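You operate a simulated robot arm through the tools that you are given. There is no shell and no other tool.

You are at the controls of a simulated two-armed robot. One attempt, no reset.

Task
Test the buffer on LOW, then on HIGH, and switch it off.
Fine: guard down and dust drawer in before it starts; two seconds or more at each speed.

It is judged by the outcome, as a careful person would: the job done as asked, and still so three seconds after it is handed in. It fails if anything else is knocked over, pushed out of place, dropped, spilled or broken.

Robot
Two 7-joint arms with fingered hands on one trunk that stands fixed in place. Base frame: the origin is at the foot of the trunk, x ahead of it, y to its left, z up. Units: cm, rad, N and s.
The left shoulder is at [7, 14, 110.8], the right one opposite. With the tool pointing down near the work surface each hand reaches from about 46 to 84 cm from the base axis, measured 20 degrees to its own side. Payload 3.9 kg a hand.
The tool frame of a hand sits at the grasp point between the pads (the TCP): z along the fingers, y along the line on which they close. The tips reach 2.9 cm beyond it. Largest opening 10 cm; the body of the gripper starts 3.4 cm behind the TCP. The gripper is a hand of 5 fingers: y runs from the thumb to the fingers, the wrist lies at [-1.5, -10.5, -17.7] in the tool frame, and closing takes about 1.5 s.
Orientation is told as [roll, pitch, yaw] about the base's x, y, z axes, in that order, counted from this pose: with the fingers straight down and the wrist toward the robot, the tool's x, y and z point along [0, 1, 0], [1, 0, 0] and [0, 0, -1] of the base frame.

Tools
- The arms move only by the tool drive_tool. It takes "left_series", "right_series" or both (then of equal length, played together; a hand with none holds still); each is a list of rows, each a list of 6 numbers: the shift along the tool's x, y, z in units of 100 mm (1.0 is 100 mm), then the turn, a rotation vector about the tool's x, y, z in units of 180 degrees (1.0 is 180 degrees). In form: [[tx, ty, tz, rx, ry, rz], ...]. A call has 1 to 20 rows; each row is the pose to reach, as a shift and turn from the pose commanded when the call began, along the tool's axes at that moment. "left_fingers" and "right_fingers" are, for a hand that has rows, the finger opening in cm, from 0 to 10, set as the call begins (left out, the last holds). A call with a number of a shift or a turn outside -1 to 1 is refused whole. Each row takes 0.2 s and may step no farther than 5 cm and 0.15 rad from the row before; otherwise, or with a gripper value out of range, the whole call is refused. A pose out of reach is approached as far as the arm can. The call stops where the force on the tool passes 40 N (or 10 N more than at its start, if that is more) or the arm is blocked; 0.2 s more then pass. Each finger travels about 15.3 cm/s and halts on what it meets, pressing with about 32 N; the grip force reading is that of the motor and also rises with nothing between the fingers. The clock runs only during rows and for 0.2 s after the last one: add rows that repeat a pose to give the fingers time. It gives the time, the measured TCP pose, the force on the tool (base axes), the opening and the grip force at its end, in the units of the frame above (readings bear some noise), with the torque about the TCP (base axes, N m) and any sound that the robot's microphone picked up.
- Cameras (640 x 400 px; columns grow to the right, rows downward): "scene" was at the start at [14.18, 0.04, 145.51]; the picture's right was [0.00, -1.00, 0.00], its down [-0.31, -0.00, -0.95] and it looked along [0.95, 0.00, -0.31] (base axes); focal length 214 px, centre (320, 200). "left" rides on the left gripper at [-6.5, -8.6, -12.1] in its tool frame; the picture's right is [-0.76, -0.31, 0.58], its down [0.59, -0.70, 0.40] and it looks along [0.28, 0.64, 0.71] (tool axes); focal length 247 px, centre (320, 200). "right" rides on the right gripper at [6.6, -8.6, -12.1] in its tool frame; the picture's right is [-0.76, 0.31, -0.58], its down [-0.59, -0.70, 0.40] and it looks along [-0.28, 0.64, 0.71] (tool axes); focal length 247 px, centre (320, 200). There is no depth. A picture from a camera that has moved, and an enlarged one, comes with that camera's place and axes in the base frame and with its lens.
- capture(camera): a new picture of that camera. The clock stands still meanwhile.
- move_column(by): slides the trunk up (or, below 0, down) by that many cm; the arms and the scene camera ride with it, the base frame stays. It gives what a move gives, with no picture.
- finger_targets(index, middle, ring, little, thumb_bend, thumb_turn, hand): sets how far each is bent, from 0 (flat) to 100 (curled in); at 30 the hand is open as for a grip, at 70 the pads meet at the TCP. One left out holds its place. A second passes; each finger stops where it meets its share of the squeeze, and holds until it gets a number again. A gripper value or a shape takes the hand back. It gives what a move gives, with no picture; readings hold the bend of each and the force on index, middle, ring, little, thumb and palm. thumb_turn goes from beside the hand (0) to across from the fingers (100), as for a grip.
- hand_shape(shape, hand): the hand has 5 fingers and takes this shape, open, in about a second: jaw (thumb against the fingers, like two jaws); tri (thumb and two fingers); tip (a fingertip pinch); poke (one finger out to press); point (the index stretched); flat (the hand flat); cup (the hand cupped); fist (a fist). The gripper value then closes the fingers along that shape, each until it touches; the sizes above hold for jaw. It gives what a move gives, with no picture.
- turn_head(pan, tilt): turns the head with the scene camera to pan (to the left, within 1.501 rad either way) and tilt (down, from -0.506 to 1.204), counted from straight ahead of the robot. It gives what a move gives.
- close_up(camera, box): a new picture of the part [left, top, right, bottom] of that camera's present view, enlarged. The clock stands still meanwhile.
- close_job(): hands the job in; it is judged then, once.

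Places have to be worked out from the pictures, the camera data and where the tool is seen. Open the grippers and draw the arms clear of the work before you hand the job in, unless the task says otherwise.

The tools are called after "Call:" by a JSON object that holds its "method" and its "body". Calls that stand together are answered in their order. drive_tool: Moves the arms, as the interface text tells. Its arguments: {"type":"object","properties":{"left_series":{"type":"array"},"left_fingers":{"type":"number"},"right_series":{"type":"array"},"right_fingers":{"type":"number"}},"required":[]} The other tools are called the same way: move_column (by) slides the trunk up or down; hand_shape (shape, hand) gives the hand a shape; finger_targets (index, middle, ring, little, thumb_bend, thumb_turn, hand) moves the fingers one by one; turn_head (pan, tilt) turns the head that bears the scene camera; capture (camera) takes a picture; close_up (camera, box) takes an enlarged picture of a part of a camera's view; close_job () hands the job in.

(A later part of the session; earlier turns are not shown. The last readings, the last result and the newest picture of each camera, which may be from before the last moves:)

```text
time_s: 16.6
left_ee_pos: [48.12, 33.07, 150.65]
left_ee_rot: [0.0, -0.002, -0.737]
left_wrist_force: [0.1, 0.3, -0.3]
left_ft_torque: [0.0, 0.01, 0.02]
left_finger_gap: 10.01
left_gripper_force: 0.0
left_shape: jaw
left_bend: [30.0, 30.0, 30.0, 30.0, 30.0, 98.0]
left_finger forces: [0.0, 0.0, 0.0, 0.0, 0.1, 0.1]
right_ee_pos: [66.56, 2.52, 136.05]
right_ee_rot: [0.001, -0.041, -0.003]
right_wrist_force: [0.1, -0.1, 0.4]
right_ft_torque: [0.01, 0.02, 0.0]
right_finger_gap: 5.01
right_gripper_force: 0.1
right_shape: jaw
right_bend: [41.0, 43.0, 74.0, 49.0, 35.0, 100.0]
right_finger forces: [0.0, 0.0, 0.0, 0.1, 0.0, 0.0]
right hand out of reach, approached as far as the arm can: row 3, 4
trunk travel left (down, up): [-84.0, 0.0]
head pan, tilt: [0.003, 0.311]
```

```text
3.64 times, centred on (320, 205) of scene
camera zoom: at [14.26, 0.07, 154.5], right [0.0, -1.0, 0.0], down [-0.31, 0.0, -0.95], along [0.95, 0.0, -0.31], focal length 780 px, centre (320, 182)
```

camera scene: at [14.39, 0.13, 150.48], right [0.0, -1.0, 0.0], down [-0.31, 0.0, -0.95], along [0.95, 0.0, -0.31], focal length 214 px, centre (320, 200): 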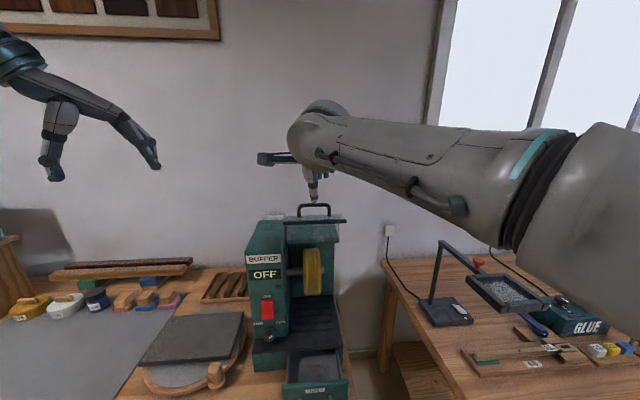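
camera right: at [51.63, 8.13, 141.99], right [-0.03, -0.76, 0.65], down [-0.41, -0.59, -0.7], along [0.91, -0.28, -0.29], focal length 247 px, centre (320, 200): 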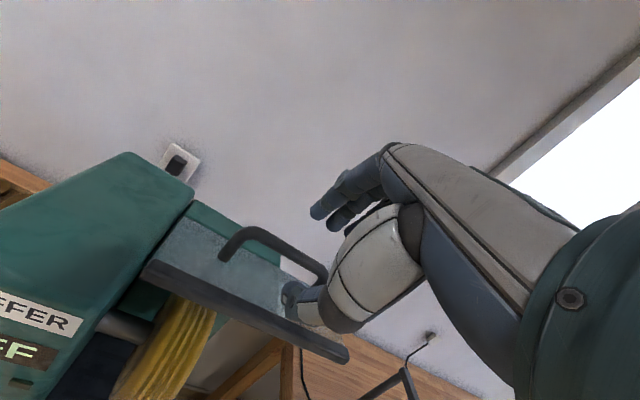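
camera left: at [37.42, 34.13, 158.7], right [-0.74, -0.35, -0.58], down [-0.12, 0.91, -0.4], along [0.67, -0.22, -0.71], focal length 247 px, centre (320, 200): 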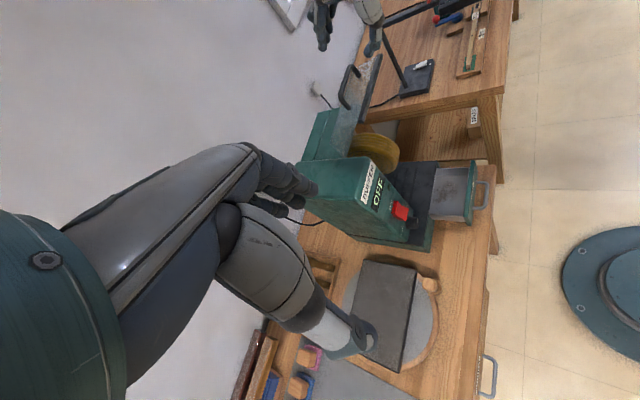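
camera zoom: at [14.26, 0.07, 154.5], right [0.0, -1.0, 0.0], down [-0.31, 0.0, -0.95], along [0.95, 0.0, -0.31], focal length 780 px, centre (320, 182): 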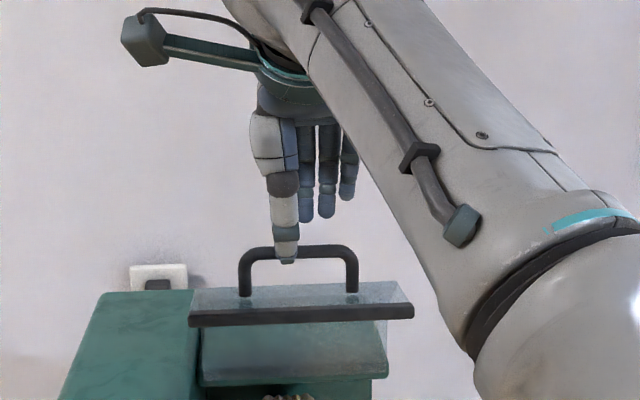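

The thumb is in front of and the fingers behind the bar line. I descend 3.2 cm to straddle the bar, then narrow the opening to 3.5 cm.

Call:
{"method": "drive_tool", "body": {"right_series": [[0, 0.0, 0.1, 0, 0, 0], [0, 0.0, 0.2, 0, 0, 0], [0, 0.0, 0.3, 0, 0, 0], [0, 0.0, 0.33, 0, 0, 0]]}}

Call:
{"method": "drive_tool", "body": {"right_series": [[0, 0, 0, 0, 0, 0], [0, 0, 0, 0, 0, 0], [0, 0, 0, 0, 0, 0]], "right_fingers": 3.5}}

Call:
{"method": "close_up", "body": {"camera": "left", "box": [280, 0, 480, 140]}}

Call:
{"method": "close_up", "body": {"camera": "scene", "box": [240, 150, 400, 260]}}

Call:
{"method": "capture", "body": {"camera": "right"}}

```text
time_s: 17.6
left_ee_pos: [47.96, 32.94, 150.73]
left_ee_rot: [0.001, -0.001, -0.737]
left_wrist_force: [0.3, -0.2, -1.8]
left_ft_torque: [-0.01, 0.0, -0.02]
left_finger_gap: 9.97
left_gripper_force: 0.1
left_shape: jaw
left_bend: [30.0, 30.0, 30.0, 30.0, 30.0, 98.0]
left_finger forces: [0.1, 0.0, 0.0, 0.0, 0.0, 0.0]
right_ee_pos: [66.64, 2.46, 132.87]
right_ee_rot: [0.001, -0.043, 0.001]
right_wrist_force: [-0.2, 0.0, -0.1]
right_ft_torque: [0.0, 0.0, -0.02]
right_finger_gap: 5.05
right_gripper_force: 0.0
right_shape: jaw
right_bend: [41.0, 43.0, 74.0, 49.0, 35.0, 100.0]
right_finger forces: [0.0, 0.0, 0.0, 0.0, 0.0, 0.0]
trunk travel left (down, up): [-84.0, 0.0]
head pan, tilt: [0.003, 0.311]
```

```text
time_s: 18.4
left_ee_pos: [48.14, 33.12, 150.71]
left_ee_rot: [0.0, -0.002, -0.738]
left_wrist_force: [0.4, -0.4, -0.5]
left_ft_torque: [0.03, 0.03, -0.02]
left_finger_gap: 10.0
left_gripper_force: 0.1
left_shape: jaw
left_bend: [30.0, 30.0, 30.0, 30.0, 30.0, 98.0]
left_finger forces: [0.0, 0.0, 0.0, 0.0, 0.0, 0.1]
right_ee_pos: [66.73, 2.43, 132.81]
right_ee_rot: [-0.001, -0.043, -0.001]
right_wrist_force: [-0.3, 0.2, -0.5]
right_ft_torque: [-0.01, 0.02, 0.0]
right_finger_gap: 3.54
right_gripper_force: 0.1
right_shape: jaw
right_bend: [47.0, 49.0, 74.0, 54.0, 43.0, 100.0]
right_finger forces: [0.0, 0.0, 0.0, 0.0, 0.1, 0.0]
trunk travel left (down, up): [-84.0, 0.0]
head pan, tilt: [0.003, 0.311]
```

```text
2.86 times, centred on (380, 70) of left
camera zoom: at [37.2, 34.04, 162.78], right [-0.74, -0.35, -0.58], down [-0.12, 0.91, -0.4], along [0.67, -0.22, -0.71], focal length 706 px, centre (149, 571)
```

zoom: 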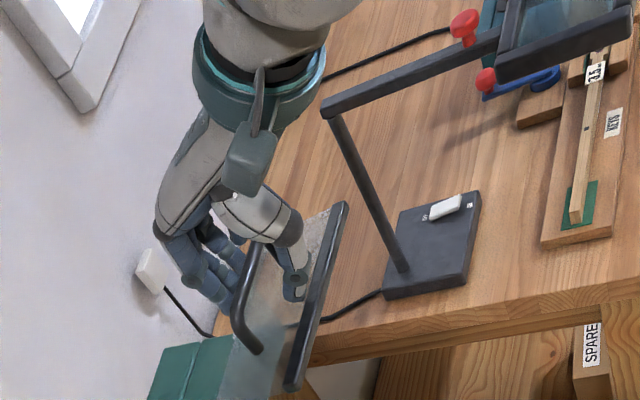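

```text
3.64 times, centred on (320, 205) of scene
camera zoom: at [14.19, 0.04, 154.51], right [0.0, -1.0, 0.0], down [-0.31, 0.0, -0.95], along [0.95, 0.0, -0.31], focal length 780 px, centre (320, 182)
```

zoom: 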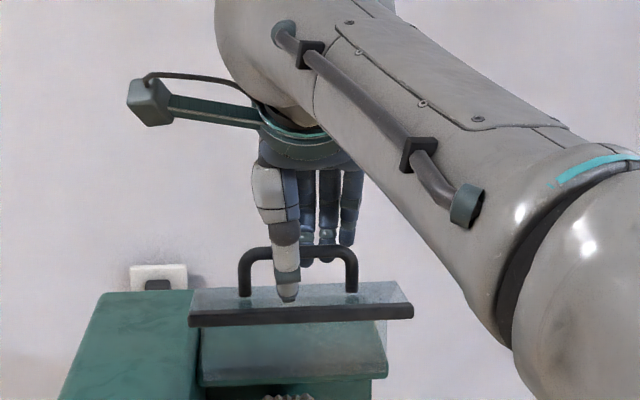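

```text
taken
camera right: at [57.79, 9.05, 144.45], right [0.28, -0.76, 0.59], down [-0.69, -0.59, -0.43], along [0.67, -0.28, -0.69], focal length 247 px, centre (320, 200)
```

right: 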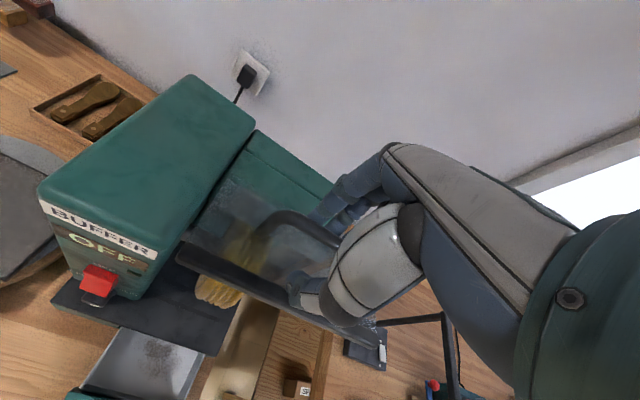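

The bar is now between thumb and fingers. I sweep the hand along the guard's estimated arc about the hinge for ~24°, turning the hand with it, and check.

Call:
{"method": "drive_tool", "body": {"right_series": [[0, -0.111, 0.053, -0.0223, 0, 0], [0, -0.218, 0.115, -0.0446, 0, 0], [0, -0.321, 0.183, -0.0668, 0, 0], [0, -0.419, 0.258, -0.0891, 0, 0], [0, -0.51, 0.34, -0.1114, 0, 0], [0, -0.596, 0.429, -0.1337, 0, 0]]}}

Call:
{"method": "close_up", "body": {"camera": "left", "box": [280, 0, 480, 140]}}

Call:
{"method": "close_up", "body": {"camera": "scene", "box": [240, 150, 400, 260]}}

Call:
{"method": "capture", "body": {"camera": "right"}}

```text
time_s: 19.8
left_ee_pos: [48.04, 32.79, 150.7]
left_ee_rot: [0.002, 0.001, -0.738]
left_wrist_force: [0.1, 0.1, 0.1]
left_ft_torque: [-0.02, 0.0, 0.01]
left_finger_gap: 9.97
left_gripper_force: 0.1
left_shape: jaw
left_bend: [30.0, 30.0, 30.0, 30.0, 30.0, 98.0]
left_finger forces: [0.1, 0.0, 0.0, 0.1, 0.1, 0.1]
right_ee_pos: [61.13, 2.4, 128.22]
right_ee_rot: [0.002, -0.462, -0.002]
right_wrist_force: [0.3, 0.3, 0.3]
right_ft_torque: [0.02, -0.02, -0.01]
right_finger_gap: 3.49
right_gripper_force: 0.1
right_shape: jaw
right_bend: [47.0, 49.0, 74.0, 54.0, 43.0, 100.0]
right_finger forces: [0.0, 0.1, 0.0, 0.0, 0.0, 0.0]
trunk travel left (down, up): [-84.0, 0.0]
head pan, tilt: [0.003, 0.311]
```

```text
2.86 times, centred on (380, 70) of left
camera zoom: at [37.23, 33.87, 162.81], right [-0.74, -0.35, -0.58], down [-0.12, 0.91, -0.4], along [0.67, -0.22, -0.71], focal length 706 px, centre (149, 571)
```

zoom: 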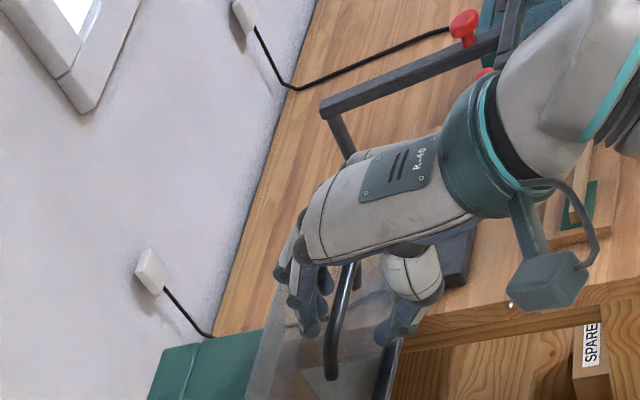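

```text
3.64 times, centred on (320, 205) of scene
camera zoom: at [14.22, -0.1, 154.5], right [0.0, -1.0, 0.0], down [-0.31, 0.0, -0.95], along [0.95, 0.0, -0.31], focal length 780 px, centre (320, 182)
```

zoom: 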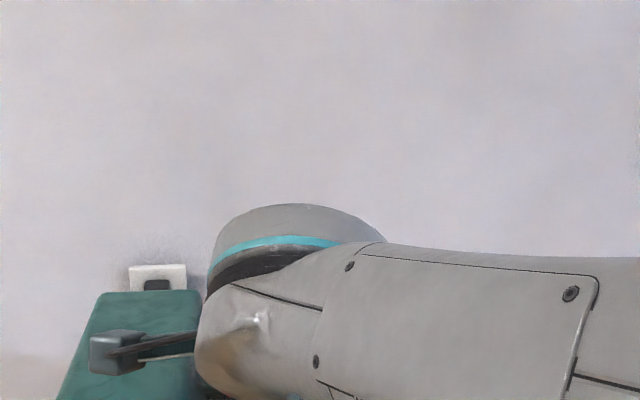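

```text
taken
camera right: at [48.07, 9.01, 135.24], right [0.02, -0.76, 0.65], down [-0.45, -0.59, -0.67], along [0.89, -0.28, -0.35], focal length 247 px, centre (320, 200)
```

right: 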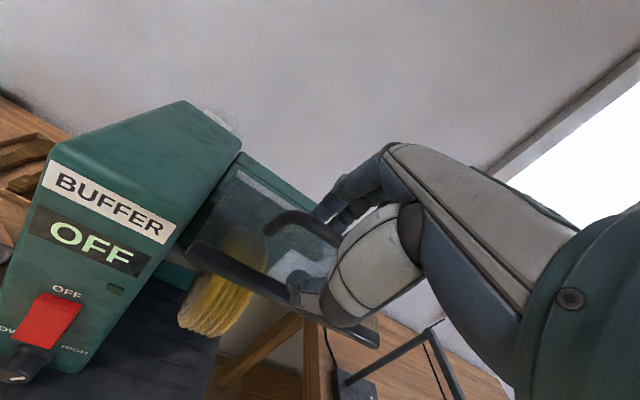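

The guard follows freely, with almost no force. I continue along the arc another ~32°.

Call:
{"method": "drive_tool", "body": {"right_series": [[0, -0.112, 0.054, -0.0223, 0, 0], [0, -0.218, 0.115, -0.0446, 0, 0], [0, -0.32, 0.183, -0.0668, 0, 0], [0, -0.418, 0.258, -0.0891, 0, 0], [0, -0.51, 0.341, -0.1114, 0, 0], [0, -0.596, 0.429, -0.1337, 0, 0], [0, -0.676, 0.523, -0.156, 0, 0], [0, -0.749, 0.623, -0.1783, 0, 0]]}}

Call:
{"method": "capture", "body": {"camera": "left"}}

Call:
{"method": "capture", "body": {"camera": "scene"}}

Call:
{"method": "capture", "body": {"camera": "right"}}

```text
time_s: 21.6
left_ee_pos: [48.48, 32.81, 150.65]
left_ee_rot: [0.0, 0.002, -0.74]
left_wrist_force: [0.9, 0.0, 0.1]
left_ft_torque: [-0.01, 0.01, -0.03]
left_finger_gap: 9.96
left_gripper_force: 0.0
left_shape: jaw
left_bend: [30.0, 30.0, 30.0, 30.0, 30.0, 98.0]
left_finger forces: [0.0, 0.1, 0.0, 0.0, 0.0, 0.0]
right_ee_pos: [57.27, 2.32, 119.1]
right_ee_rot: [0.006, -1.02, -0.006]
right_wrist_force: [-1.1, 0.4, -0.9]
right_ft_torque: [0.0, 0.05, 0.02]
right_finger_gap: 3.56
right_gripper_force: 0.1
right_shape: jaw
right_bend: [47.0, 49.0, 74.0, 54.0, 44.0, 100.0]
right_finger forces: [0.0, 0.0, 0.0, 0.0, 1.3, 0.0]
trunk travel left (down, up): [-84.0, 0.0]
head pan, tilt: [0.003, 0.311]
```

```text
taken
camera left: at [37.53, 33.75, 162.76], right [-0.74, -0.35, -0.58], down [-0.12, 0.91, -0.4], along [0.66, -0.22, -0.71], focal length 247 px, centre (320, 200)
```

left: 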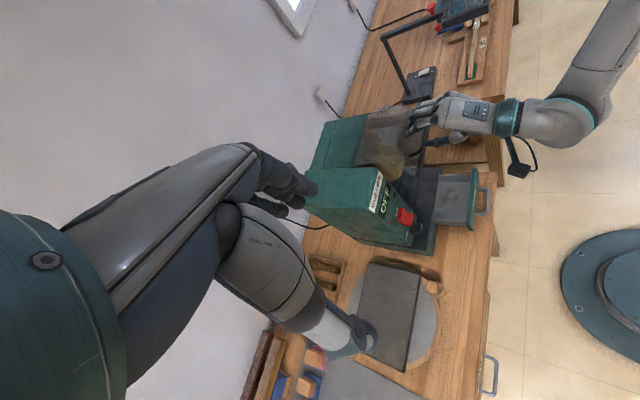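

```text
taken
camera scene: at [14.49, -0.21, 154.48], right [0.0, -1.0, 0.0], down [-0.31, 0.0, -0.95], along [0.95, 0.0, -0.31], focal length 214 px, centre (320, 200)
```

scene: 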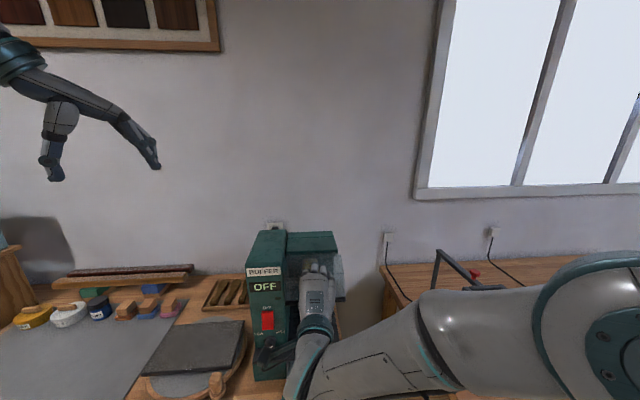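

```text
taken
camera right: at [42.58, 8.87, 118.14], right [-0.33, -0.76, 0.56], down [-0.03, -0.59, -0.81], along [0.94, -0.28, 0.17], focal length 247 px, centre (320, 200)
```

right: 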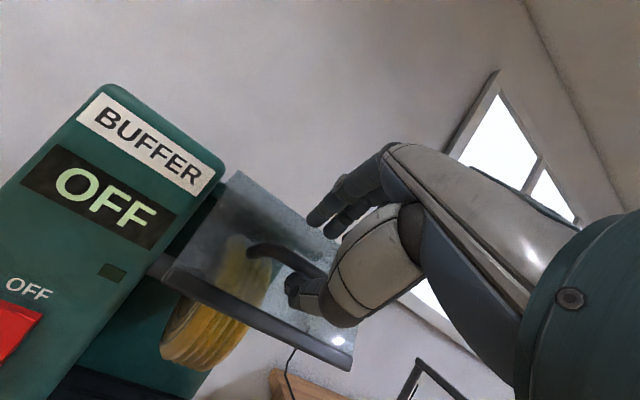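

The guard is following well and is about 56° down. I continue along the arc to the stop.

Call:
{"method": "drive_tool", "body": {"right_series": [[0, -0.112, 0.054, -0.0223, 0, 0], [0, -0.218, 0.115, -0.0446, 0, 0], [0, -0.32, 0.183, -0.0668, 0, 0], [0, -0.418, 0.258, -0.0891, 0, 0], [0, -0.51, 0.341, -0.1114, 0, 0]]}}

Call:
{"method": "capture", "body": {"camera": "right"}}

Call:
{"method": "close_up", "body": {"camera": "left", "box": [300, 60, 500, 260]}}

```text
time_s: 22.8
left_ee_pos: [48.22, 32.99, 150.77]
left_ee_rot: [0.001, 0.0, -0.739]
left_wrist_force: [-0.6, -0.1, -1.4]
left_ft_torque: [-0.01, -0.01, 0.0]
left_finger_gap: 9.96
left_gripper_force: 0.1
left_shape: jaw
left_bend: [30.0, 30.0, 30.0, 30.0, 30.0, 98.0]
left_finger forces: [0.0, 0.0, 0.0, 0.0, 0.0, 0.1]
right_ee_pos: [57.57, 2.61, 113.21]
right_ee_rot: [0.003, -1.373, -0.003]
right_wrist_force: [0.2, -1.0, -1.7]
right_ft_torque: [0.02, 0.01, 0.02]
right_finger_gap: 3.54
right_gripper_force: 0.0
right_shape: jaw
right_bend: [47.0, 49.0, 74.0, 54.0, 44.0, 100.0]
right_finger forces: [0.0, 0.0, 0.0, 0.0, 0.9, 0.0]
trunk travel left (down, up): [-84.0, 0.0]
head pan, tilt: [0.003, 0.311]
```

```text
taken
camera right: at [43.99, 9.16, 107.11], right [-0.51, -0.76, 0.41], down [0.25, -0.59, -0.77], along [0.82, -0.28, 0.49], focal length 247 px, centre (320, 200)
```

right: 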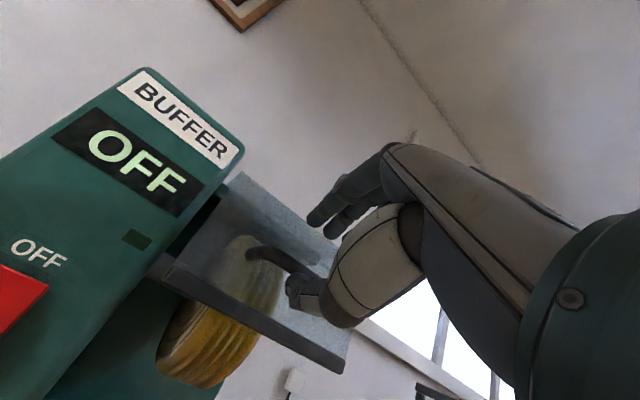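

```text
2.00 times, centred on (400, 160) of left
camera zoom: at [37.34, 33.98, 162.76], right [-0.74, -0.35, -0.58], down [-0.12, 0.91, -0.4], along [0.67, -0.22, -0.71], focal length 494 px, centre (160, 280)
```

zoom: 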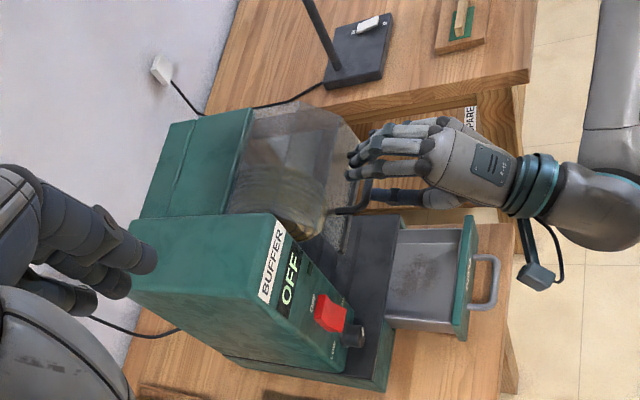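

Still moving freely with no stop reached. I continue in the same arc; the call will halt if the stop is met.

Call:
{"method": "drive_tool", "body": {"right_series": [[0, -0.112, 0.054, -0.0223, 0, 0], [0, -0.218, 0.115, -0.0446, 0, 0], [0, -0.32, 0.183, -0.0668, 0, 0]]}}

Call:
{"method": "capture", "body": {"camera": "right"}}

Call:
{"method": "close_up", "body": {"camera": "left", "box": [300, 60, 500, 260]}}

```text
time_s: 23.6
left_ee_pos: [48.02, 33.15, 150.7]
left_ee_rot: [0.001, -0.003, -0.74]
left_wrist_force: [0.4, 0.0, 0.0]
left_ft_torque: [-0.02, 0.01, -0.01]
left_finger_gap: 9.97
left_gripper_force: 0.1
left_shape: jaw
left_bend: [30.0, 30.0, 30.0, 30.0, 30.0, 98.0]
left_finger forces: [0.0, 0.0, 0.0, 0.1, 0.0, 0.1]
right_ee_pos: [58.19, 3.58, 111.21]
right_ee_rot: [-2.342, -1.562, 2.334]
right_wrist_force: [0.0, 0.7, 0.6]
right_ft_torque: [-0.02, 0.01, -0.01]
right_finger_gap: 3.53
right_gripper_force: 0.1
right_shape: jaw
right_bend: [47.0, 49.0, 74.0, 54.0, 44.0, 100.0]
right_finger forces: [0.0, 0.0, 0.0, 0.0, 0.0, 0.0]
right hand out of reach, approached as far as the arm can: row 3
trunk travel left (down, up): [-84.0, 0.0]
head pan, tilt: [0.003, 0.311]
```

```text
taken
camera right: at [46.3, 10.26, 102.47], right [-0.58, -0.75, 0.31], down [0.4, -0.6, -0.7], along [0.71, -0.29, 0.65], focal length 247 px, centre (320, 200)
```

right: 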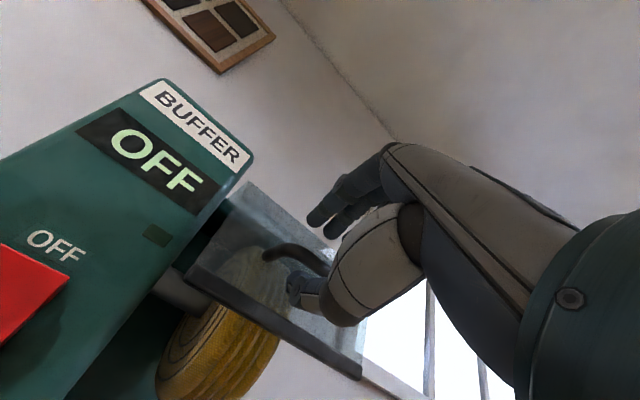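

```text
2.00 times, centred on (400, 160) of left
camera zoom: at [37.14, 34.16, 162.77], right [-0.73, -0.35, -0.58], down [-0.12, 0.91, -0.4], along [0.67, -0.22, -0.71], focal length 494 px, centre (160, 280)
```

zoom: 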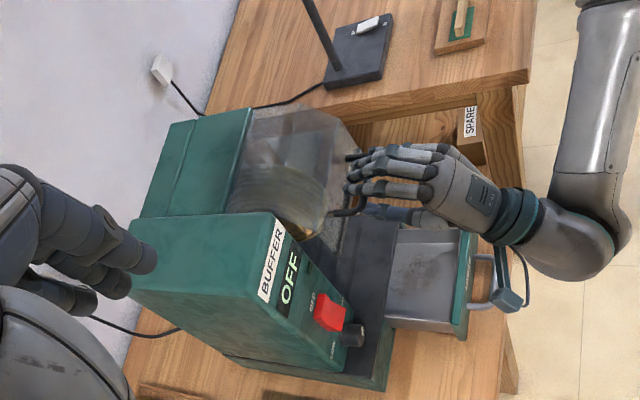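

Orientation reaches the wrist's limit, but the guard may still have some travel. I now push straight down along the tangent without further turning.

Call:
{"method": "drive_tool", "body": {"right_series": [[0, -0.1, 0.03, 0, 0, 0], [0, -0.2, 0.07, 0, 0, 0], [0, -0.3, 0.11, 0, 0, 0]]}}

Call:
{"method": "capture", "body": {"camera": "right"}}

Call:
{"method": "close_up", "body": {"camera": "left", "box": [300, 60, 500, 260]}}

```text
time_s: 24.4
left_ee_pos: [48.1, 33.09, 150.66]
left_ee_rot: [0.0, -0.002, -0.739]
left_wrist_force: [0.4, 0.9, 0.1]
left_ft_torque: [0.0, 0.01, 0.01]
left_finger_gap: 9.99
left_gripper_force: 0.0
left_shape: jaw
left_bend: [30.0, 30.0, 30.0, 30.0, 30.0, 98.0]
left_finger forces: [0.0, 0.0, 0.1, 0.1, 0.0, 0.0]
right_ee_pos: [59.01, 4.85, 109.9]
right_ee_rot: [-1.456, -1.562, 1.445]
right_wrist_force: [-0.8, -0.1, -0.1]
right_ft_torque: [-0.03, 0.01, 0.01]
right_finger_gap: 3.52
right_gripper_force: 0.1
right_shape: jaw
right_bend: [47.0, 49.0, 74.0, 54.0, 44.0, 100.0]
right_finger forces: [0.0, 0.1, 0.0, 0.1, 0.0, 0.1]
right hand out of reach, approached as far as the arm can: row 1, 2, 3
trunk travel left (down, up): [-84.0, 0.0]
head pan, tilt: [0.003, 0.311]
```

```text
taken
camera right: at [47.03, 11.59, 101.24], right [-0.58, -0.75, 0.31], down [0.39, -0.6, -0.7], along [0.71, -0.29, 0.64], focal length 247 px, centre (320, 200)
```

right: 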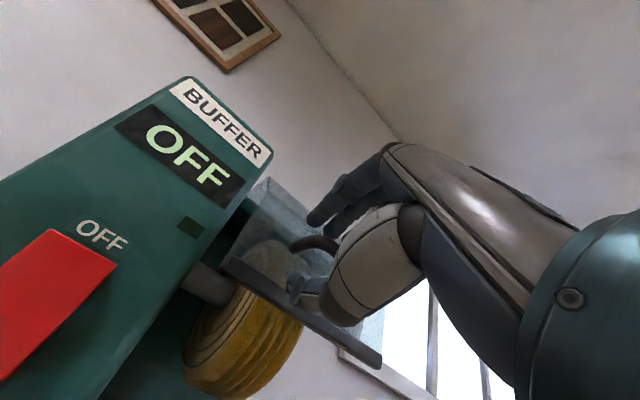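

```text
2.00 times, centred on (400, 160) of left
camera zoom: at [37.23, 34.04, 162.78], right [-0.74, -0.35, -0.58], down [-0.12, 0.91, -0.4], along [0.67, -0.22, -0.71], focal length 494 px, centre (160, 280)
```

zoom: 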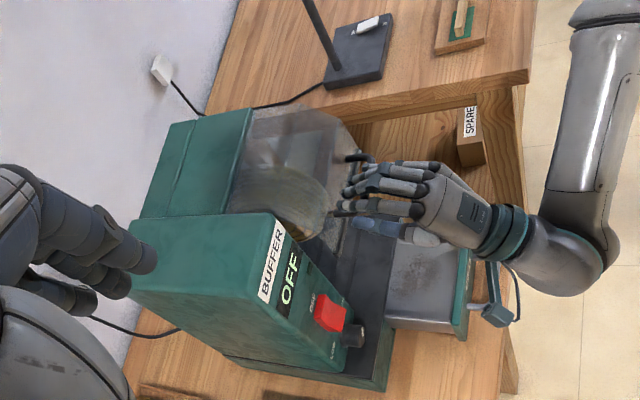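

The arm is at a joint limit at this trunk height. I release the handle by opening and withdrawing toward the robot, then will lower the trunk and check how far down the guard is.

Call:
{"method": "drive_tool", "body": {"right_series": [[0, 0, 0, 0, 0, 0], [0, 0, 0, 0, 0, 0], [0, 0, -0.2, 0, 0, 0], [0, 0, -0.4, 0, 0, 0], [0, 0, -0.6, 0, 0, 0], [0, 0, -0.8, 0, 0, 0]], "right_fingers": 5}}

Call:
{"method": "capture", "body": {"camera": "right"}}

Call:
{"method": "close_up", "body": {"camera": "left", "box": [300, 60, 500, 260]}}

Call:
{"method": "capture", "body": {"camera": "scene"}}

```text
time_s: 25.8
left_ee_pos: [47.98, 33.03, 150.74]
left_ee_rot: [0.004, -0.002, -0.738]
left_wrist_force: [0.0, 0.0, -1.2]
left_ft_torque: [0.03, -0.01, 0.01]
left_finger_gap: 9.98
left_gripper_force: 0.1
left_shape: jaw
left_bend: [30.0, 30.0, 30.0, 30.0, 30.0, 98.0]
left_finger forces: [0.0, 0.1, 0.0, 0.0, 0.0, 0.1]
right_ee_pos: [50.77, 4.67, 109.89]
right_ee_rot: [3.092, -1.557, -3.091]
right_wrist_force: [-0.5, -0.8, -0.4]
right_ft_torque: [0.0, 0.01, -0.01]
right_finger_gap: 4.98
right_gripper_force: 0.1
right_shape: jaw
right_bend: [41.0, 43.0, 74.0, 49.0, 36.0, 100.0]
right_finger forces: [0.0, 0.0, 0.0, 0.0, 0.0, 0.0]
trunk travel left (down, up): [-84.0, 0.0]
head pan, tilt: [0.003, 0.311]
```

```text
taken
camera right: at [38.85, 11.35, 101.1], right [-0.58, -0.76, 0.3], down [0.41, -0.59, -0.7], along [0.7, -0.28, 0.65], focal length 247 px, centre (320, 200)
```

right: 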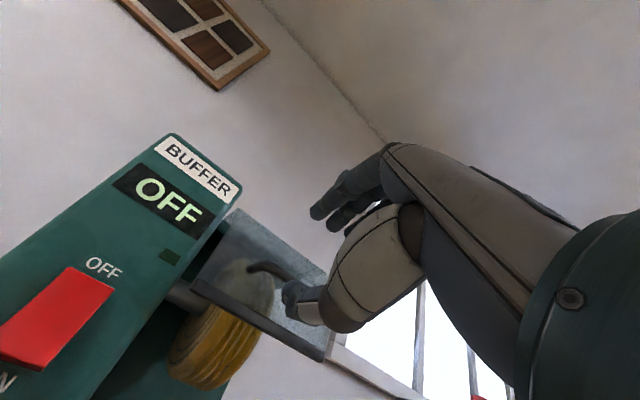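

```text
2.00 times, centred on (400, 160) of left
camera zoom: at [37.12, 34.0, 162.81], right [-0.73, -0.35, -0.58], down [-0.12, 0.91, -0.4], along [0.67, -0.22, -0.71], focal length 494 px, centre (160, 280)
```

zoom: 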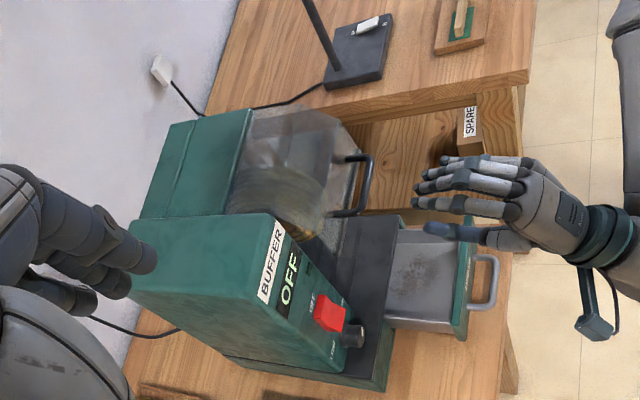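

```text
taken
camera scene: at [14.12, 0.01, 154.52], right [0.0, -1.0, 0.0], down [-0.31, 0.0, -0.95], along [0.95, 0.0, -0.31], focal length 214 px, centre (320, 200)
```

scene: 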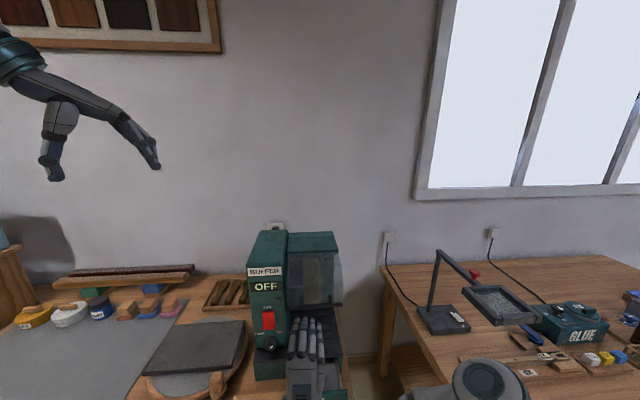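

The guard stays where I left it, nearly down. I lift the right hand up and back, then lower the trunk 22 cm for better arm posture and a better view of the guard.

Call:
{"method": "drive_tool", "body": {"right_series": [[0, 0.2, -0.1, 0, 0, 0], [0, 0.4, -0.2, 0, 0, 0], [0, 0.6, -0.3, 0, 0, 0], [0, 0.8, -0.4, 0, 0, 0], [0, 1.0, -0.4, 0, 0, 0]]}}

Call:
{"method": "move_column", "body": {"by": -22}}

Call:
{"method": "capture", "body": {"camera": "scene"}}

Call:
{"method": "capture", "body": {"camera": "right"}}

Call:
{"method": "capture", "body": {"camera": "left"}}

```text
time_s: 27.0
left_ee_pos: [48.1, 33.16, 150.71]
left_ee_rot: [0.003, -0.002, -0.739]
left_wrist_force: [0.3, 0.6, 0.3]
left_ft_torque: [0.02, -0.01, 0.0]
left_finger_gap: 9.97
left_gripper_force: 0.1
left_shape: jaw
left_bend: [30.0, 30.0, 30.0, 30.0, 30.0, 98.0]
left_finger forces: [0.0, 0.0, 0.0, 0.0, 0.0, 0.0]
right_ee_pos: [46.76, 4.61, 120.03]
right_ee_rot: [-3.133, -1.558, 3.132]
right_wrist_force: [0.3, -0.7, 0.5]
right_ft_torque: [0.02, 0.01, -0.02]
right_finger_gap: 4.96
right_gripper_force: 0.1
right_shape: jaw
right_bend: [41.0, 43.0, 74.0, 49.0, 36.0, 100.0]
right_finger forces: [0.0, 0.0, 0.0, 0.0, 0.0, 0.0]
trunk travel left (down, up): [-84.0, 0.0]
head pan, tilt: [0.003, 0.311]
```

```text
time_s: 29.3
left_ee_pos: [48.07, 32.97, 128.68]
left_ee_rot: [0.002, -0.001, -0.739]
left_wrist_force: [-0.2, -0.6, 0.1]
left_ft_torque: [-0.02, 0.01, 0.01]
left_finger_gap: 9.99
left_gripper_force: 0.0
left_shape: jaw
left_bend: [30.0, 30.0, 30.0, 30.0, 30.0, 98.0]
left_finger forces: [0.1, 0.1, 0.0, 0.0, 0.1, 0.0]
right_ee_pos: [46.73, 4.7, 97.9]
right_ee_rot: [3.11, -1.558, -3.109]
right_wrist_force: [-1.0, 0.3, -0.6]
right_ft_torque: [-0.01, 0.03, 0.02]
right_finger_gap: 5.0
right_gripper_force: 0.1
right_shape: jaw
right_bend: [41.0, 43.0, 74.0, 49.0, 36.0, 100.0]
right_finger forces: [0.0, 0.0, 0.0, 0.0, 0.0, 0.1]
trunk travel left (down, up): [-62.0, 22.0]
head pan, tilt: [0.003, 0.311]
```

```text
taken
camera scene: at [14.17, 0.04, 132.51], right [0.0, -1.0, 0.0], down [-0.31, 0.0, -0.95], along [0.95, 0.0, -0.31], focal length 214 px, centre (320, 200)
```

scene: 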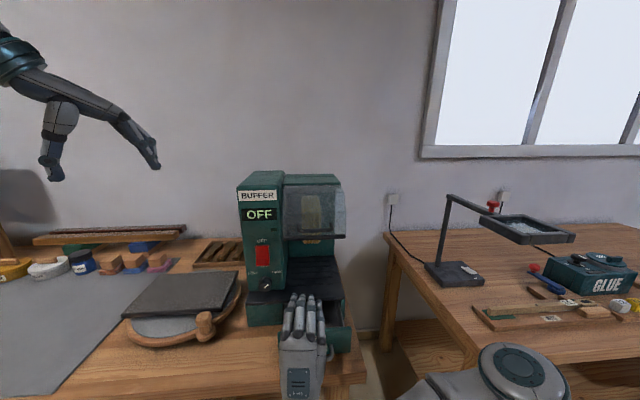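

```text
taken
camera right: at [34.88, 11.29, 89.14], right [-0.58, -0.76, 0.3], down [0.41, -0.59, -0.7], along [0.71, -0.28, 0.65], focal length 247 px, centre (320, 200)
```

right: 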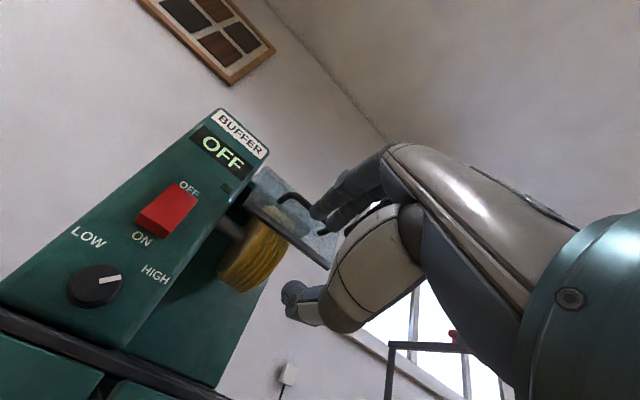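

```text
taken
camera left: at [37.17, 34.03, 140.8], right [-0.74, -0.35, -0.58], down [-0.12, 0.91, -0.4], along [0.67, -0.22, -0.71], focal length 247 px, centre (320, 200)
```

left: 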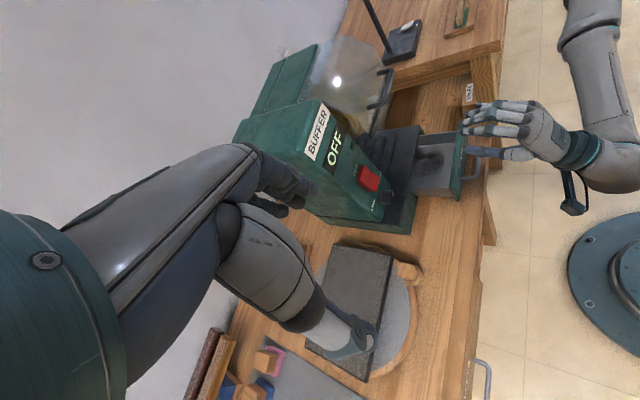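

I zoom in on the guard and the control face.

Call:
{"method": "close_up", "body": {"camera": "scene", "box": [225, 160, 365, 260]}}

Call:
{"method": "close_up", "body": {"camera": "right", "box": [40, 100, 360, 320]}}

Call:
{"method": "close_up", "body": {"camera": "left", "box": [230, 20, 430, 220]}}

```text
4.00 times, centred on (295, 210) of scene
camera zoom: at [14.17, 0.04, 132.51], right [0.0, -1.0, 0.0], down [-0.31, 0.0, -0.95], along [0.95, 0.0, -0.31], focal length 858 px, centre (420, 160)
```

zoom: 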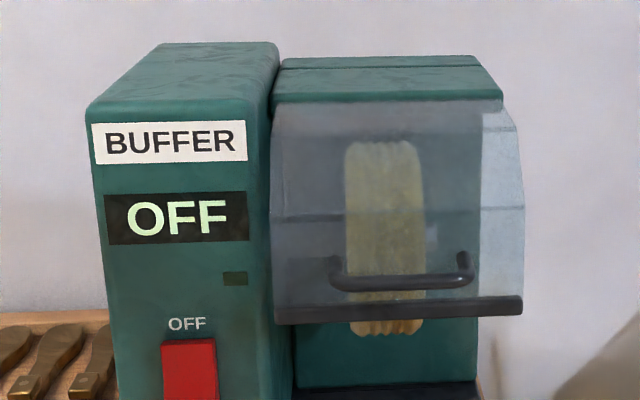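

```text
1.82 times, centred on (200, 210) of right
camera zoom: at [34.88, 11.29, 89.14], right [-0.58, -0.76, 0.3], down [0.41, -0.59, -0.7], along [0.71, -0.28, 0.65], focal length 449 px, centre (538, 182)
```

zoom: 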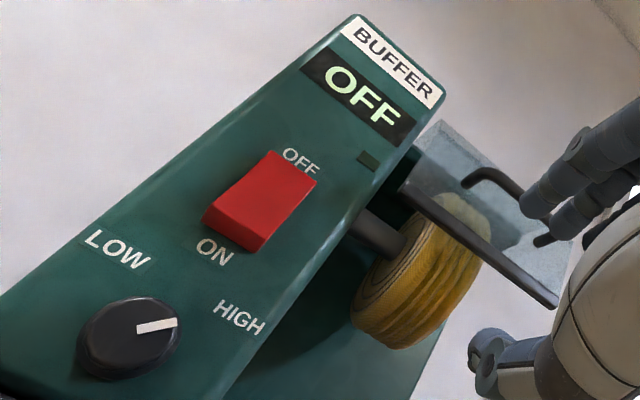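

```text
2.00 times, centred on (330, 120) of left
camera zoom: at [37.17, 34.03, 140.8], right [-0.74, -0.35, -0.58], down [-0.12, 0.91, -0.4], along [0.67, -0.22, -0.71], focal length 494 px, centre (300, 360)
```

zoom: 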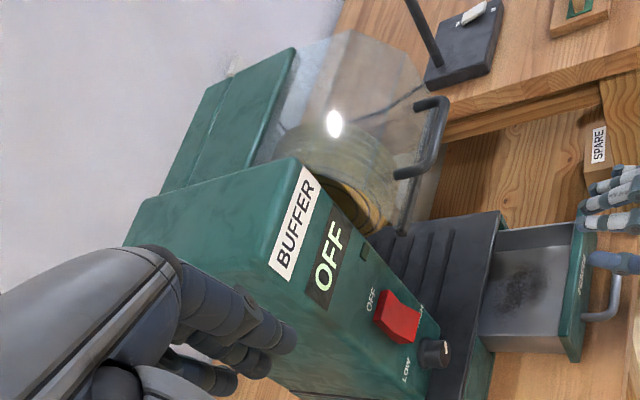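

The guard has swung ~90° with its strip at about [62.5, z 107]. To confirm it is at its stop I bring the right hand back to straddle the handle bar (≈[59, 2, 110.5]) and will press down gently.

Call:
{"method": "drive_tool", "body": {"right_series": [[-0.05, 0.25, 0, 0, 0, 0], [-0.1, 0.5, 0, 0, 0, 0], [-0.15, 0.75, 0, 0, 0, 0], [-0.2, 1.0, 0, 0, 0, 0]]}}

Call:
{"method": "drive_tool", "body": {"right_series": [[0, 0.12, 0, 0, 0, 0], [0, 0.25, 0.1, 0, 0, 0], [0, 0.3, 0.25, 0, 0, 0], [0, 0.3, 0.4, 0, 0, 0], [0, 0.3, 0.6, 0, 0, 0]]}}

Call:
{"method": "capture", "body": {"camera": "right"}}

Call:
{"method": "close_up", "body": {"camera": "left", "box": [280, 20, 480, 160]}}

Call:
{"method": "capture", "body": {"camera": "scene"}}

```text
time_s: 30.3
left_ee_pos: [47.98, 33.01, 128.73]
left_ee_rot: [0.003, -0.002, -0.738]
left_wrist_force: [0.8, 0.0, -0.2]
left_ft_torque: [0.0, -0.02, -0.04]
left_finger_gap: 9.99
left_gripper_force: 0.0
left_shape: jaw
left_bend: [30.0, 30.0, 30.0, 30.0, 30.0, 98.0]
left_finger forces: [0.0, 0.0, 0.1, 0.0, 0.1, 0.0]
right_ee_pos: [46.81, 2.6, 107.97]
right_ee_rot: [3.141, -1.559, -3.141]
right_wrist_force: [-0.3, 0.0, -0.2]
right_ft_torque: [-0.01, 0.0, 0.0]
right_finger_gap: 5.0
right_gripper_force: 0.0
right_shape: jaw
right_bend: [41.0, 43.0, 74.0, 49.0, 36.0, 100.0]
right_finger forces: [0.1, 0.0, 0.0, 0.1, 0.0, 0.0]
trunk travel left (down, up): [-62.0, 22.0]
head pan, tilt: [0.003, 0.311]
```

```text
time_s: 31.5
left_ee_pos: [48.06, 33.05, 128.66]
left_ee_rot: [0.0, -0.001, -0.739]
left_wrist_force: [0.8, -0.8, 0.4]
left_ft_torque: [-0.01, 0.01, 0.02]
left_finger_gap: 9.98
left_gripper_force: 0.0
left_shape: jaw
left_bend: [30.0, 30.0, 30.0, 30.0, 30.0, 98.0]
left_finger forces: [0.0, 0.0, 0.1, 0.0, 0.0, 0.0]
right_ee_pos: [52.75, 2.68, 110.86]
right_ee_rot: [3.124, -1.557, -3.123]
right_wrist_force: [0.3, 0.3, 0.6]
right_ft_torque: [-0.05, -0.01, -0.01]
right_finger_gap: 4.97
right_gripper_force: 0.1
right_shape: jaw
right_bend: [41.0, 43.0, 74.0, 49.0, 36.0, 100.0]
right_finger forces: [0.1, 0.0, 0.0, 0.0, 0.0, 0.0]
trunk travel left (down, up): [-62.0, 22.0]
head pan, tilt: [0.003, 0.311]
```

```text
taken
camera right: at [40.72, 9.25, 102.08], right [-0.58, -0.76, 0.3], down [0.41, -0.59, -0.7], along [0.71, -0.28, 0.65], focal length 247 px, centre (320, 200)
```

right: 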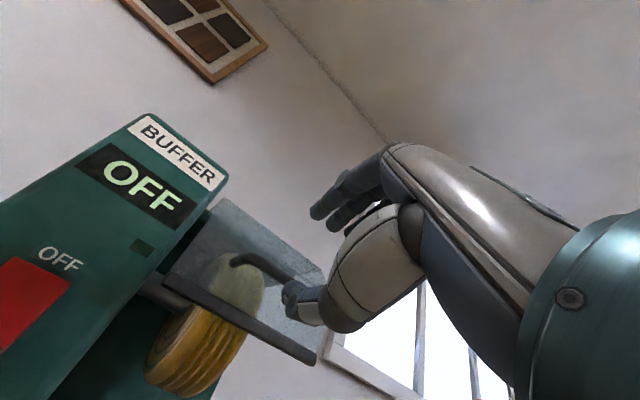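

```text
2.86 times, centred on (380, 90) of left
camera zoom: at [37.22, 34.07, 140.77], right [-0.74, -0.35, -0.58], down [-0.12, 0.91, -0.4], along [0.67, -0.22, -0.71], focal length 706 px, centre (149, 514)
```

zoom: 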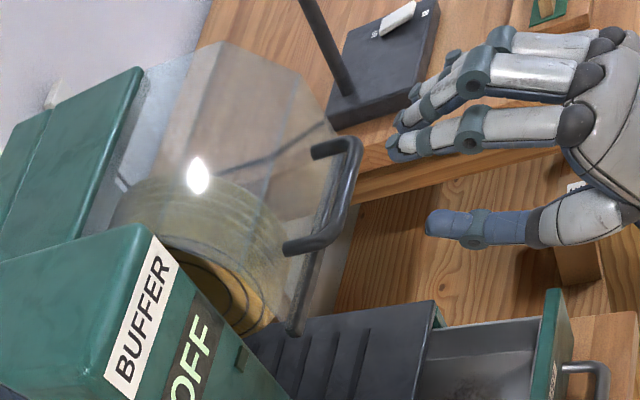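

```text
taken
camera scene: at [14.21, 0.07, 132.5], right [0.0, -1.0, 0.0], down [-0.31, 0.0, -0.95], along [0.95, 0.0, -0.31], focal length 214 px, centre (320, 200)
```

scene: 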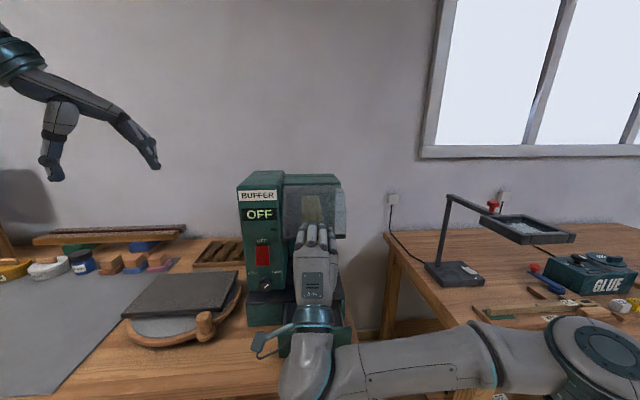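

Bar computed at ≈[59.9, 1.7, 110.4]; I advance to straddle it, close to 3 cm, and then press down gently in small steps.

Call:
{"method": "drive_tool", "body": {"right_series": [[0, 0, 0.16, 0, 0, 0], [0, 0, 0.32, 0, 0, 0], [0, 0, 0.5, 0, 0, 0], [0, 0, 0.5, 0, 0, 0]]}}

Call:
{"method": "drive_tool", "body": {"right_series": [[0, 0, 0, 0, 0, 0], [0, 0, 0, 0, 0, 0], [0, -0.04, 0, 0, 0, 0], [0, -0.08, 0, 0, 0, 0], [0, -0.12, 0, 0, 0, 0]], "right_fingers": 3}}

Call:
{"method": "close_up", "body": {"camera": "left", "box": [280, 20, 480, 160]}}

```text
time_s: 32.5
left_ee_pos: [47.97, 32.97, 128.6]
left_ee_rot: [0.002, -0.003, -0.739]
left_wrist_force: [0.5, -0.6, -0.5]
left_ft_torque: [-0.01, 0.0, -0.02]
left_finger_gap: 9.96
left_gripper_force: 0.1
left_shape: jaw
left_bend: [30.0, 30.0, 30.0, 30.0, 30.0, 98.0]
left_finger forces: [0.1, 0.0, 0.0, 0.0, 0.1, 0.0]
right_ee_pos: [57.59, 2.77, 110.92]
right_ee_rot: [3.094, -1.56, -3.094]
right_wrist_force: [0.1, 0.4, 0.5]
right_ft_torque: [0.01, 0.0, 0.02]
right_finger_gap: 4.99
right_gripper_force: 0.0
right_shape: jaw
right_bend: [41.0, 43.0, 74.0, 49.0, 36.0, 100.0]
right_finger forces: [0.1, 0.0, 0.0, 0.1, 0.0, 0.0]
trunk travel left (down, up): [-62.0, 22.0]
head pan, tilt: [0.003, 0.311]
```

```text
time_s: 33.7
left_ee_pos: [47.98, 33.02, 128.68]
left_ee_rot: [0.002, -0.002, -0.738]
left_wrist_force: [-0.5, -0.7, -0.6]
left_ft_torque: [-0.04, 0.01, 0.0]
left_finger_gap: 9.99
left_gripper_force: 0.1
left_shape: jaw
left_bend: [30.0, 30.0, 30.0, 30.0, 30.0, 98.0]
left_finger forces: [0.0, 0.1, 0.0, 0.0, 0.0, 0.0]
right_ee_pos: [57.71, 2.68, 109.83]
right_ee_rot: [3.071, -1.559, -3.075]
right_wrist_force: [1.2, 0.2, 0.1]
right_ft_torque: [0.0, -0.01, -0.03]
right_finger_gap: 3.05
right_gripper_force: 0.1
right_shape: jaw
right_bend: [50.0, 52.0, 74.0, 54.0, 46.0, 100.0]
right_finger forces: [0.1, 0.0, 0.1, 0.0, 0.0, 0.0]
trunk travel left (down, up): [-62.0, 22.0]
head pan, tilt: [0.003, 0.311]
```

```text
2.86 times, centred on (380, 90) of left
camera zoom: at [37.2, 34.03, 140.78], right [-0.74, -0.35, -0.58], down [-0.12, 0.91, -0.4], along [0.67, -0.22, -0.71], focal length 706 px, centre (149, 514)
```

zoom: 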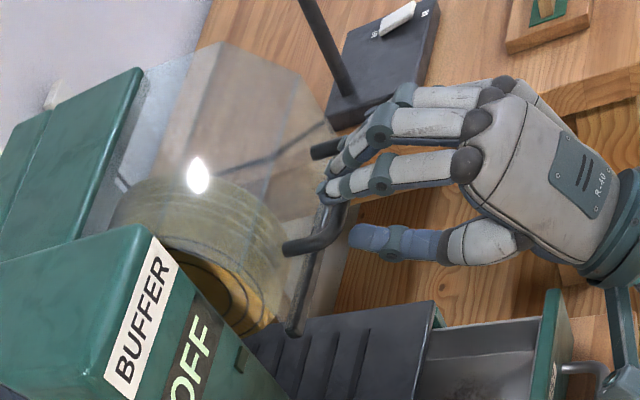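

The fingers are just above the bar; I press further down in small steps until force shows.

Call:
{"method": "drive_tool", "body": {"right_series": [[0, -0.05, 0, 0, 0, 0], [0, -0.1, 0.0, 0, 0, 0], [0, -0.15, 0.0, 0, 0, 0], [0, -0.2, 0.0, 0, 0, 0]]}}

Call:
{"method": "close_up", "body": {"camera": "left", "box": [280, 20, 480, 160]}}

```text
time_s: 34.7
left_ee_pos: [47.7, 33.02, 128.87]
left_ee_rot: [0.0, -0.004, -0.737]
left_wrist_force: [0.2, -0.7, 0.0]
left_ft_torque: [0.03, -0.02, 0.05]
left_finger_gap: 9.97
left_gripper_force: 0.1
left_shape: jaw
left_bend: [30.0, 30.0, 30.0, 30.0, 30.0, 98.0]
left_finger forces: [0.1, 0.0, 0.1, 0.0, 0.0, 0.0]
right_ee_pos: [57.42, 2.65, 108.21]
right_ee_rot: [3.077, -1.553, -3.08]
right_wrist_force: [-2.3, 0.2, 11.7]
right_ft_torque: [-0.04, -0.29, -0.01]
right_finger_gap: 3.97
right_gripper_force: 0.0
right_shape: jaw
right_bend: [45.0, 47.0, 74.0, 54.0, 46.0, 100.0]
right_finger forces: [4.8, 5.2, 0.6, 0.0, 0.0, 0.0]
trunk travel left (down, up): [-62.0, 22.0]
head pan, tilt: [0.003, 0.311]
```

```text
2.86 times, centred on (380, 90) of left
camera zoom: at [36.96, 34.05, 140.86], right [-0.73, -0.35, -0.58], down [-0.12, 0.91, -0.4], along [0.67, -0.22, -0.71], focal length 706 px, centre (149, 514)
```

zoom: 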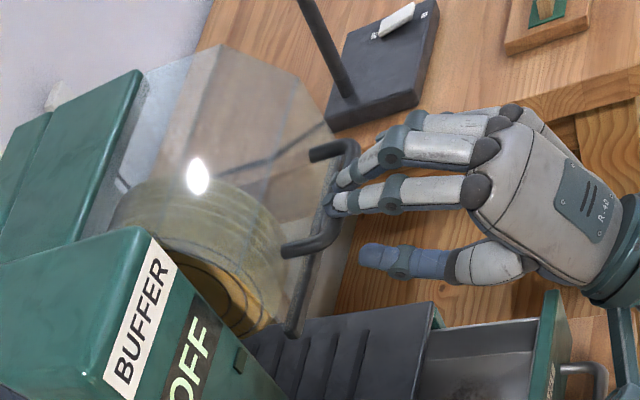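

Force rose to ~11 N with no guard movement, so the guard is down on its stop. I lift off, withdraw, and then re-orient the right hand fingers-down in front of the drawer.

Call:
{"method": "drive_tool", "body": {"right_series": [[0, 0.12, 0, 0, 0, 0], [0, 0.25, -0.05, 0, 0, 0], [0, 0.25, -0.3, 0, 0, 0], [0, 0.25, -0.55, 0, 0, 0], [0, 0.25, -0.8, 0, 0, 0], [0, 0.25, -1.0, 0, 0, 0]]}}

Call:
{"method": "drive_tool", "body": {"right_series": [[-0.01, -0.1, -0.04, 0.046, 0, 0], [-0.02, -0.2, -0.08, 0.092, 0, 0], [-0.04, -0.3, -0.12, 0.138, 0, 0], [-0.05, -0.4, -0.16, 0.184, 0, 0], [-0.06, -0.55, -0.2, 0.23, 0, 0], [-0.08, -0.7, -0.25, 0.276, 0, 0], [-0.1, -0.85, -0.3, 0.322, 0, 0], [-0.12, -1.0, -0.34, 0.368, 0, 0]], "right_fingers": 0.5}}

Call:
{"method": "capture", "body": {"camera": "scene"}}

Call:
{"method": "capture", "body": {"camera": "left"}}

```text
time_s: 36.1
left_ee_pos: [48.0, 33.1, 128.71]
left_ee_rot: [0.001, -0.003, -0.735]
left_wrist_force: [-0.5, -0.1, -0.1]
left_ft_torque: [-0.01, 0.03, 0.01]
left_finger_gap: 9.97
left_gripper_force: 0.0
left_shape: jaw
left_bend: [30.0, 30.0, 30.0, 30.0, 30.0, 98.0]
left_finger forces: [0.0, 0.1, 0.0, 0.0, 0.1, 0.1]
right_ee_pos: [47.72, 2.69, 110.18]
right_ee_rot: [3.081, -1.558, -3.083]
right_wrist_force: [-1.0, -0.6, -0.9]
right_ft_torque: [-0.02, 0.01, 0.03]
right_finger_gap: 3.01
right_gripper_force: 0.1
right_shape: jaw
right_bend: [50.0, 52.0, 74.0, 54.0, 46.0, 100.0]
right_finger forces: [0.0, 0.0, 0.0, 0.1, 0.0, 0.0]
trunk travel left (down, up): [-62.0, 22.0]
head pan, tilt: [0.003, 0.311]
```

```text
time_s: 37.9
left_ee_pos: [47.95, 33.06, 128.78]
left_ee_rot: [0.002, -0.003, -0.737]
left_wrist_force: [0.0, 0.4, -0.4]
left_ft_torque: [0.01, -0.02, 0.0]
left_finger_gap: 9.98
left_gripper_force: 0.0
left_shape: jaw
left_bend: [30.0, 30.0, 30.0, 30.0, 30.0, 98.0]
left_finger forces: [0.0, 0.0, 0.0, 0.0, 0.0, 0.0]
right_ee_pos: [44.4, 1.47, 100.27]
right_ee_rot: [0.001, -0.423, -0.001]
right_wrist_force: [-0.5, 0.1, -0.7]
right_ft_torque: [0.0, -0.01, -0.02]
right_finger_gap: 0.53
right_gripper_force: 0.0
right_shape: jaw
right_bend: [68.0, 66.0, 71.0, 65.0, 71.0, 100.0]
right_finger forces: [0.0, 0.1, 0.1, 0.0, 0.0, 0.0]
trunk travel left (down, up): [-62.0, 22.0]
head pan, tilt: [0.003, 0.311]
```

```text
taken
camera scene: at [14.13, 0.05, 132.51], right [0.0, -1.0, 0.0], down [-0.31, 0.0, -0.95], along [0.95, 0.0, -0.31], focal length 214 px, centre (320, 200)
```

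scene: 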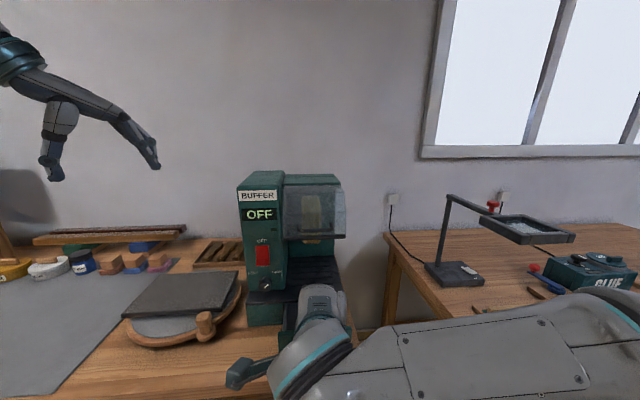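

```text
taken
camera left: at [37.13, 34.05, 140.8], right [-0.73, -0.35, -0.58], down [-0.12, 0.91, -0.4], along [0.67, -0.22, -0.71], focal length 247 px, centre (320, 200)
```

left: 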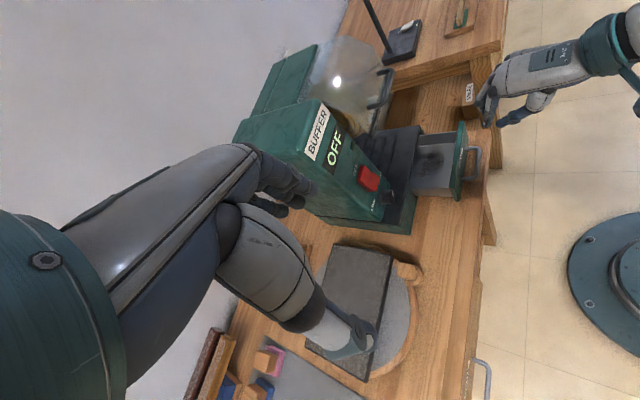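

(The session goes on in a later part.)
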